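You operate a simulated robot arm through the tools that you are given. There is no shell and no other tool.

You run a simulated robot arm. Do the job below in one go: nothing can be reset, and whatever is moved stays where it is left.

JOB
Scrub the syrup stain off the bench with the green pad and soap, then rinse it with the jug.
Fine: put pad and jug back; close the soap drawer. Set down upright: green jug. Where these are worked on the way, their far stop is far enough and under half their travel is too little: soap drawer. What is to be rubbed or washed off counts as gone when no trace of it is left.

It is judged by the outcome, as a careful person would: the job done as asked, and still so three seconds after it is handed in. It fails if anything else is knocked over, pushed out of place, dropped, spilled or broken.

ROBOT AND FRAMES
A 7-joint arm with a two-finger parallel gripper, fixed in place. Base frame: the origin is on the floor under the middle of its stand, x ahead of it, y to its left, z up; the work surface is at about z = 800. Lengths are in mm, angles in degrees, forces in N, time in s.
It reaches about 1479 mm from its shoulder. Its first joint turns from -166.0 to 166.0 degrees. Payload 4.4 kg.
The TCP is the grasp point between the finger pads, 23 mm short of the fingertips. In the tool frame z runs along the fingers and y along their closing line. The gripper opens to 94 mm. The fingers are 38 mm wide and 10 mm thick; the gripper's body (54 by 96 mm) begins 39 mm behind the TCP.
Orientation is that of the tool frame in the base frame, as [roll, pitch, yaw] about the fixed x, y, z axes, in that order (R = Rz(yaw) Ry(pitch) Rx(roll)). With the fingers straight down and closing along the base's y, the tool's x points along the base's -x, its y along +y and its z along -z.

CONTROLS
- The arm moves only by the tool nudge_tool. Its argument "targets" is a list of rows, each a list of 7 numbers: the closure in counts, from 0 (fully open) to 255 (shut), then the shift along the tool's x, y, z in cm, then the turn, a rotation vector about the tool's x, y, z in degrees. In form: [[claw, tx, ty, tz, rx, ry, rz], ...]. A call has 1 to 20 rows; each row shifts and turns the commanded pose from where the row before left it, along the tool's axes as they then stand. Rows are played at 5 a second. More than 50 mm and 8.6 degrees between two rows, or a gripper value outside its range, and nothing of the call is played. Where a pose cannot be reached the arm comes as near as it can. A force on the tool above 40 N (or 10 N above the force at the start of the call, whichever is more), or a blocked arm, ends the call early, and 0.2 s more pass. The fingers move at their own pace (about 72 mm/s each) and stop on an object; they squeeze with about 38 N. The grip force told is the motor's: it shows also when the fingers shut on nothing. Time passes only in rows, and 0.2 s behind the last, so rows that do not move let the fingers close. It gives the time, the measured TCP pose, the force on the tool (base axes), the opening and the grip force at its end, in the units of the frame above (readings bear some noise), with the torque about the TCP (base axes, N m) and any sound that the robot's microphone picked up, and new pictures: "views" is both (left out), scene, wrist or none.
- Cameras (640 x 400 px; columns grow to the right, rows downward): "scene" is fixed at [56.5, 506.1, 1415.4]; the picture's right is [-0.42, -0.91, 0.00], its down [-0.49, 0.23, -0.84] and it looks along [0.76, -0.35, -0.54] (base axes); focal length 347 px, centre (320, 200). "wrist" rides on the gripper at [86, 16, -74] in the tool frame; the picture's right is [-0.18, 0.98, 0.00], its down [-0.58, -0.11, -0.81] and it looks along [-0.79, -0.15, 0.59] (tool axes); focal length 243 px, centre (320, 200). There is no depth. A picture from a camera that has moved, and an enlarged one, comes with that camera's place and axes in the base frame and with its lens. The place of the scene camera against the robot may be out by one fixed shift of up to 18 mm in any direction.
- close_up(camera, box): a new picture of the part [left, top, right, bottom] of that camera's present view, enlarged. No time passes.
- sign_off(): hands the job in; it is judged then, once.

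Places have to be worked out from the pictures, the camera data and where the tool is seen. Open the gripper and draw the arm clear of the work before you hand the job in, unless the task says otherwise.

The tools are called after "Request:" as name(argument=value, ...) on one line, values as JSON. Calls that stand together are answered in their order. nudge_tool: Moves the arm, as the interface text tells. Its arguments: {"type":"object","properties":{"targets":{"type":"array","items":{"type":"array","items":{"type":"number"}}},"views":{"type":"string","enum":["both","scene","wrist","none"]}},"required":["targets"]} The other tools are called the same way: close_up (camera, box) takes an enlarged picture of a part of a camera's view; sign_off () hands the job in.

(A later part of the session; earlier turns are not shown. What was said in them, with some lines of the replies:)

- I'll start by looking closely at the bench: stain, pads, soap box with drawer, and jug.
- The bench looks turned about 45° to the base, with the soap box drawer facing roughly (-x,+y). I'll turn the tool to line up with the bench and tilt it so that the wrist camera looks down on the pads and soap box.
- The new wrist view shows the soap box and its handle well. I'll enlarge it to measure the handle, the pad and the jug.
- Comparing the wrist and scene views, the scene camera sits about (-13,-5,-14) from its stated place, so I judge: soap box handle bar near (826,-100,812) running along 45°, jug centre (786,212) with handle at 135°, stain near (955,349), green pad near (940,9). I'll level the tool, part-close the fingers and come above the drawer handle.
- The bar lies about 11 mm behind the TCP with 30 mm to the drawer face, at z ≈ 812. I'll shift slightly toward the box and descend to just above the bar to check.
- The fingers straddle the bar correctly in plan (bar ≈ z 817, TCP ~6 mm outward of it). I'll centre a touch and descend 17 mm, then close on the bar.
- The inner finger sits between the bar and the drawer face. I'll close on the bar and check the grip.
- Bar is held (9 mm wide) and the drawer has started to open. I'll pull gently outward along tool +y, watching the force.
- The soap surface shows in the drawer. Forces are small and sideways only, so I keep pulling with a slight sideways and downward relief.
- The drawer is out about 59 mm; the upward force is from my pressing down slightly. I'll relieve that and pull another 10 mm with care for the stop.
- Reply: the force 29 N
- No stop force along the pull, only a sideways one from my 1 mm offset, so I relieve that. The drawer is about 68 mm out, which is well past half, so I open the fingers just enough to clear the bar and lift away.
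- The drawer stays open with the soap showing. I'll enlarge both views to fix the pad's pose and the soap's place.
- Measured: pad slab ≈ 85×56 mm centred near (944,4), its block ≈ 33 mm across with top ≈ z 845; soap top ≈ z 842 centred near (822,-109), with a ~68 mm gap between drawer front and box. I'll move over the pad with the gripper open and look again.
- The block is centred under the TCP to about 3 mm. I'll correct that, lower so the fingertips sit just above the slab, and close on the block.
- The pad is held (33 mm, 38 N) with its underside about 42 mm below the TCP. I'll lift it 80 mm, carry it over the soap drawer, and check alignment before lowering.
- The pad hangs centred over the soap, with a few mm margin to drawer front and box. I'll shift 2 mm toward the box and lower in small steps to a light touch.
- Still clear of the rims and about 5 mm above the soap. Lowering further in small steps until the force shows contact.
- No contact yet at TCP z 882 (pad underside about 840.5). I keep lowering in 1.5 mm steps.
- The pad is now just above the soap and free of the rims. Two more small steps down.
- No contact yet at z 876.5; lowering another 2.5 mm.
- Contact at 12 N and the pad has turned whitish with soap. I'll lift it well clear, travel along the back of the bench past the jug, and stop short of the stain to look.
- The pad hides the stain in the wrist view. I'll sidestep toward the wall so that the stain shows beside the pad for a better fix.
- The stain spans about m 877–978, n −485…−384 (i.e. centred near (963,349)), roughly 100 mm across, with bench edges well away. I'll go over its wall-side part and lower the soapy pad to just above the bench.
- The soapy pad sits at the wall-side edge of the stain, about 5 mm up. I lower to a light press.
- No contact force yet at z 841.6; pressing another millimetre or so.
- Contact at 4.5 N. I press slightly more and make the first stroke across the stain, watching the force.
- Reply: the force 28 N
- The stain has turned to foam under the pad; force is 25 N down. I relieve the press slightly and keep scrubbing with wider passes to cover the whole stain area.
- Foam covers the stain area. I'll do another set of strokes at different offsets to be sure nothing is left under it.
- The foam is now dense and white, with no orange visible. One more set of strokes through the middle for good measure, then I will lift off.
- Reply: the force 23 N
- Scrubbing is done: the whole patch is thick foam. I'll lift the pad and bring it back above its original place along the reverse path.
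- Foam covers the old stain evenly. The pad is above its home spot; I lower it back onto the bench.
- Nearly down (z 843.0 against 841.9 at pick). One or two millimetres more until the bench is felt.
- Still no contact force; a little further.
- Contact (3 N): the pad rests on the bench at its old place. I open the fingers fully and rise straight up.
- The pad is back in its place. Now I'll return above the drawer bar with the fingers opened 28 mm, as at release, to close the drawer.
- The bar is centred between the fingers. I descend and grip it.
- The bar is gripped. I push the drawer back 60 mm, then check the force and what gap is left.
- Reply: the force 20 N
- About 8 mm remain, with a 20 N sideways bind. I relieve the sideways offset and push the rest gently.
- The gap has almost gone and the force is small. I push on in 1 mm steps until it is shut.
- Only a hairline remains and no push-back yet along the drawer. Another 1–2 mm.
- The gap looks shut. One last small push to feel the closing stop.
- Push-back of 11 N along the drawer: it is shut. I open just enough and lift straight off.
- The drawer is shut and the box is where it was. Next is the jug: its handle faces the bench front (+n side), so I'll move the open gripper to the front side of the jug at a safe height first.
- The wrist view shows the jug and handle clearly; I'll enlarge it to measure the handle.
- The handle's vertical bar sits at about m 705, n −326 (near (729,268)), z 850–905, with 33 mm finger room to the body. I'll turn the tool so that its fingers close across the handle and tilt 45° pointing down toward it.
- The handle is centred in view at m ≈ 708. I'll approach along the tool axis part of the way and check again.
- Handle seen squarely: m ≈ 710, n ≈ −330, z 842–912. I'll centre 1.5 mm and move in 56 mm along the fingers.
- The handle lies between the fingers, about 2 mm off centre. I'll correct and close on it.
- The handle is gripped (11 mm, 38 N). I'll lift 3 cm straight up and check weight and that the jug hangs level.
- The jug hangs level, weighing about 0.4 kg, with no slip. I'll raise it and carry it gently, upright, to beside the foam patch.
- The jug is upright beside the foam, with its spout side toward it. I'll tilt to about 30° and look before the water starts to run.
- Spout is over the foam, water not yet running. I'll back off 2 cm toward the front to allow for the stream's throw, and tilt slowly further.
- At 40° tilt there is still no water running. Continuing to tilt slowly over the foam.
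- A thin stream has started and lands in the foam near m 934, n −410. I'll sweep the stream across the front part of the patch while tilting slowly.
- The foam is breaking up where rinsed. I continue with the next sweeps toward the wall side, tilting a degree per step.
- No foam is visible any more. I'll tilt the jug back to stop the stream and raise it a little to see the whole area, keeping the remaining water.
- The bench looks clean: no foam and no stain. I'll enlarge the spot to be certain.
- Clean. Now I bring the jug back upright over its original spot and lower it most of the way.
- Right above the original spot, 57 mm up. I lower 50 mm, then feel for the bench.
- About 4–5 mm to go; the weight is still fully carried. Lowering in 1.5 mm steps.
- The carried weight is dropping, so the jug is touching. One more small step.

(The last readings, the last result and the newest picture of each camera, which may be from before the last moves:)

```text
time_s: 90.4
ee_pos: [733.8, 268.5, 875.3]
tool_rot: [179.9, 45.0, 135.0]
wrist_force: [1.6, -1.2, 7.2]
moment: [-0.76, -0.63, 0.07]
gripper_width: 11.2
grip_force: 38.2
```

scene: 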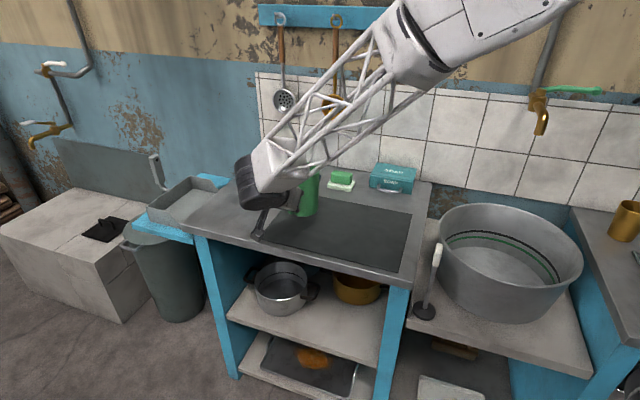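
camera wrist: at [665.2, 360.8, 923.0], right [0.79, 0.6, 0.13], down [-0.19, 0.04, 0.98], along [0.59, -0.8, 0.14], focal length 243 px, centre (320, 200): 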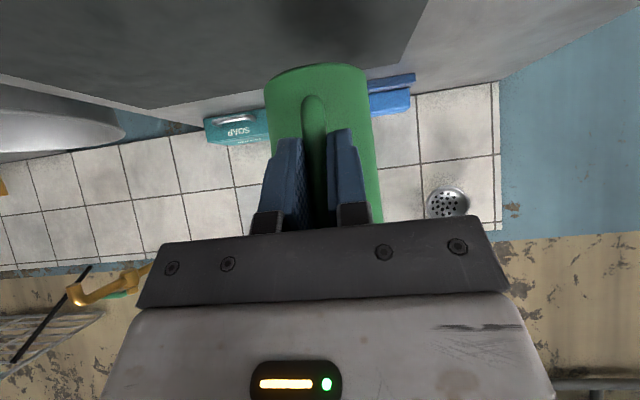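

Firm contact (7 N). I relieve slightly, open the fingers gently, and check that the jug stands before retreating.

Request:
nudge_tool(targets=[[255, -0.03, 0, -0.03, 0, 0, 0], [200, 0, 0, 0, 0, 0, 0], [120, 0, 0, 0, 0, 0, 0], [0, 0, 0, 0, 0, 0, 0], [0, 0, 0, 0, 0, 0, 0], [0, 0, 0, 0, 0, 0, 0]])

Request:
close_up(camera="wrist", box=[180, 20, 480, 220])

```text
time_s: 91.8
ee_pos: [732.8, 266.6, 875.4]
tool_rot: [-180.0, 45.0, 134.9]
wrist_force: [-0.3, -0.1, -0.5]
moment: [-0.01, 0.02, -0.02]
gripper_width: 94.2
grip_force: 0.1
camera wrist: at [664.3, 361.7, 866.3], right [0.79, 0.6, 0.13], down [-0.19, 0.04, 0.98], along [0.59, -0.8, 0.14], focal length 243 px, centre (320, 200)
```

scene: 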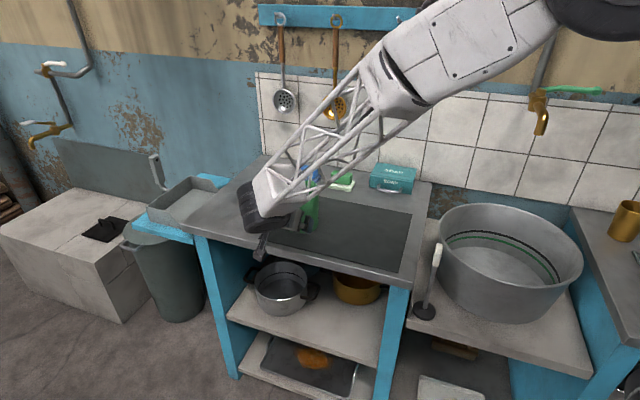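
wrist: 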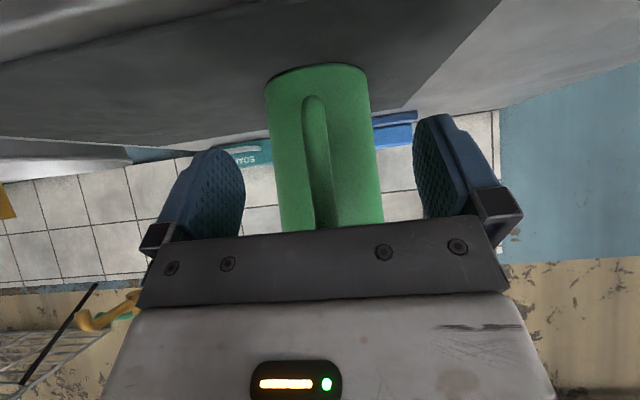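

```text
2.00 times, centred on (330, 120) of wrist
camera zoom: at [664.3, 361.7, 866.3], right [0.79, 0.6, 0.13], down [-0.19, 0.04, 0.98], along [0.59, -0.8, 0.14], focal length 485 px, centre (300, 360)
```

zoom: 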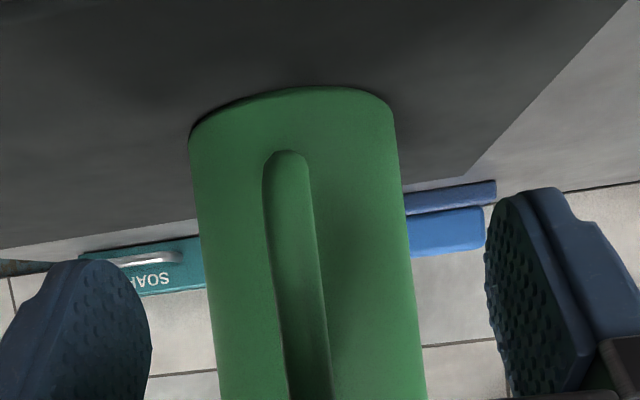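

The jug stands upright on its old spot and is free of the fingers. I back straight out along the tool axis and rise clear.

Request:
nudge_tool(targets=[[0, 0, 0, -2.0, 0, 0, 0], [0, 0, 0, -3.0, 0, 0, 0], [0, 0, 0, -4.5, 0, 0, 0], [0, 0, 0, -4.5, 0, 0, 0], [0, -2.5, 0, -2.5, 0, 0, 0], [0, -2.5, 0, -2.5, 0, 0, 0], [0, 0, 0, 0, 0, 0, 0]])

Request:
close_up(camera="scene", box=[180, 140, 440, 290])

Request:
close_up(camera="wrist", box=[180, 0, 480, 200])

```text
time_s: 93.4
ee_pos: [660.7, 337.6, 1046.2]
tool_rot: [-180.0, 45.0, 135.0]
wrist_force: [0.3, -0.6, -0.1]
moment: [0.01, -0.04, -0.01]
gripper_width: 93.8
grip_force: 0.0
camera wrist: at [592.6, 430.8, 1037.1], right [0.79, 0.6, 0.13], down [-0.19, 0.04, 0.98], along [0.59, -0.8, 0.14], focal length 243 px, centre (320, 200)
```

scene: 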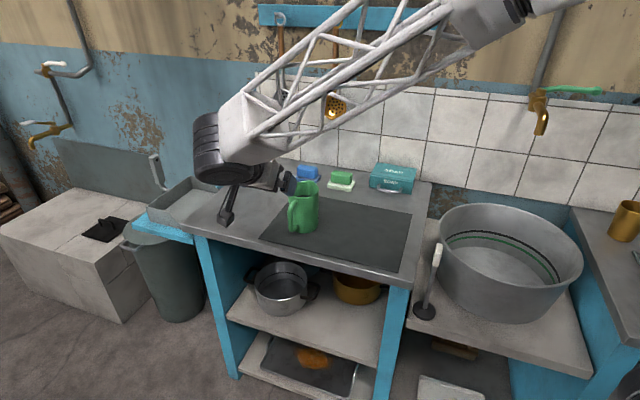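
wrist: 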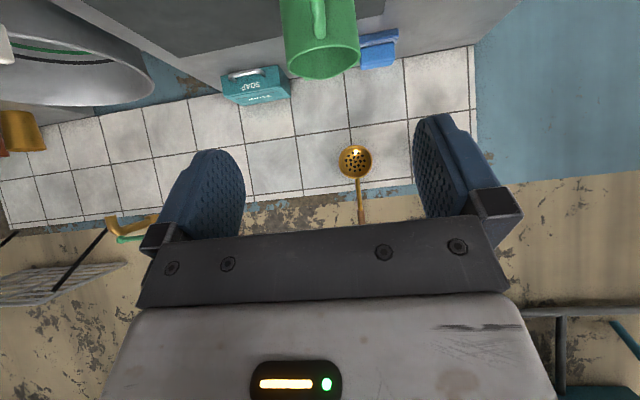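

```text
2.46 times, centred on (310, 215) of scene
camera zoom: at [56.5, 506.1, 1415.4], right [-0.42, -0.91, 0.0], down [-0.49, 0.23, -0.84], along [0.76, -0.35, -0.54], focal length 854 px, centre (345, 163)
```

zoom: 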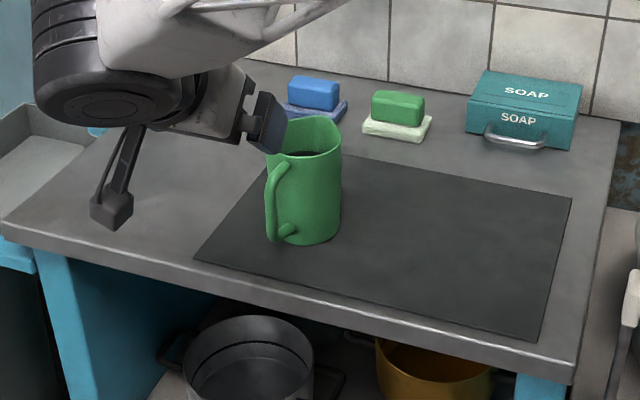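

```text
2.00 times, centred on (330, 100) of wrist
camera zoom: at [592.6, 430.8, 1037.1], right [0.79, 0.6, 0.13], down [-0.19, 0.04, 0.98], along [0.59, -0.8, 0.14], focal length 485 px, centre (300, 400)
```

zoom: 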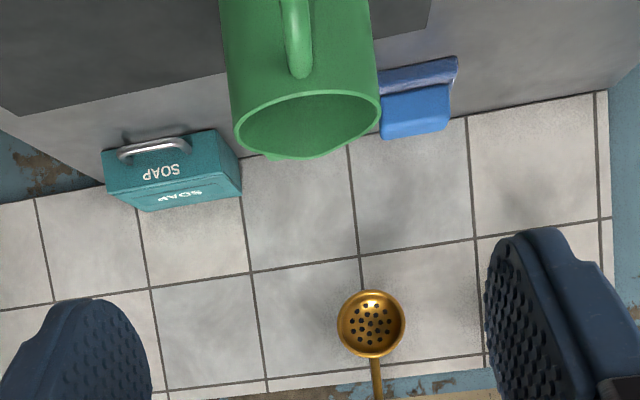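

Everything stands in its place. I'll level the tool and rise further so that the arm is well clear and the cleaned area is visible for a last check.

Request:
nudge_tool(targets=[[0, 0, 0, 0, 0, 7.5, 0], [0, 0, 0, 0, 0, 7.5, 0], [0, 0, 0, 0, 0, 7.5, 0], [0, 0, 0, 0, 0, 7.5, 0], [0, 0, 0, 0, 0, 7.5, 0], [0, 0, 0, 0, 0, 7.5, 0], [0, 0, 0, -4.5, 0, 0, 0], [0, 0, 0, -4.5, 0, 0, 0], [0, 0, -4, -2, 0, 0, 0], [0, 0, -4, -2, 0, 0, 0], [0, 0, -4, 0, 0, 0, 0], [0, 0, -4, 0, 0, 0, 0], [0, 0, 0, 0, 0, 0, 0]])

Request:
close_up(camera="scene", box=[180, 140, 440, 290])

Request:
close_up(camera="scene", box=[190, 170, 310, 250])

```text
time_s: 96.2
ee_pos: [550.1, 224.0, 1176.4]
tool_rot: [-180.0, 0.0, 135.0]
wrist_force: [-0.1, -0.3, 0.4]
moment: [0.02, 0.04, 0.03]
gripper_width: 94.1
grip_force: 0.1
camera wrist: at [500.2, 297.3, 1250.5], right [0.83, 0.56, 0.0], down [0.33, -0.49, 0.81], along [0.46, -0.67, -0.59], focal length 243 px, centre (320, 200)
```

scene: 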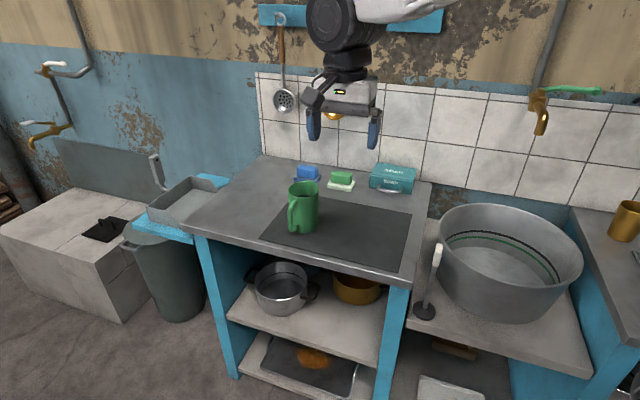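
wrist: 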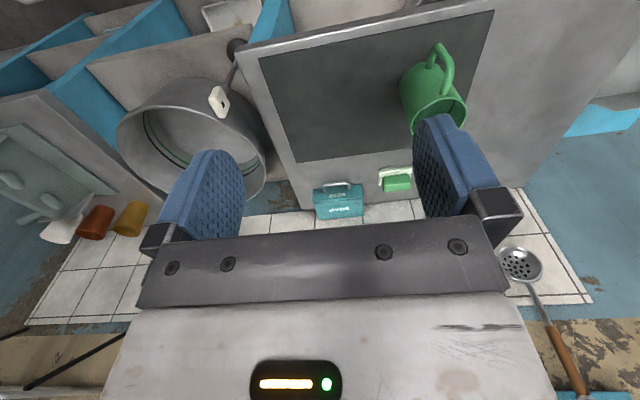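

```text
2.46 times, centred on (310, 215) of scene
camera zoom: at [56.5, 506.1, 1415.4], right [-0.42, -0.91, 0.0], down [-0.49, 0.23, -0.84], along [0.76, -0.35, -0.54], focal length 854 px, centre (345, 163)
```

zoom: 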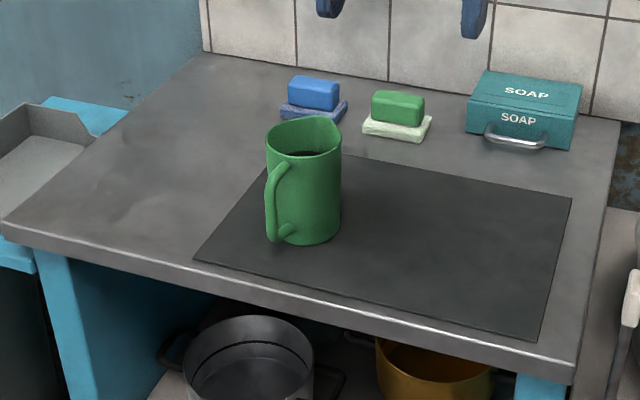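

```text
5.00 times, centred on (250, 210) of scene
camera zoom: at [56.5, 506.1, 1415.4], right [-0.42, -0.91, 0.0], down [-0.49, 0.23, -0.84], along [0.76, -0.35, -0.54], focal length 1735 px, centre (670, 150)
```

zoom: 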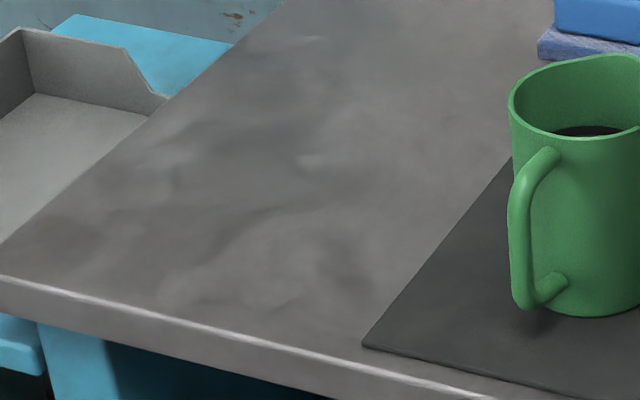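

The bench is clean with no stain or foam left. The pad and jug are back in place, the jug is upright, the drawer is shut, the gripper is open and the arm is clear. I'm handing the job in.

Request:
sign_off()

```text
The job is handed in.
```

The syrup stain is gone from the bench. I soaped the green pad, scrubbed the stain to foam, and rinsed the foam off with water from the jug. The last close-ups show no stain or foam left.

- **Pad:** it is back where it was, within a couple of millimetres, and still has some soap on it.
- **Jug:** it stands upright on its original spot. Some of its water went into the rinse.
- **Soap drawer:** I opened it about 68 mm, well past half its travel, and it is now shut.

Nothing else on the bench looked moved or knocked over. I left the gripper open and the arm clear of the bench. The job is handed in, but no verdict came back.
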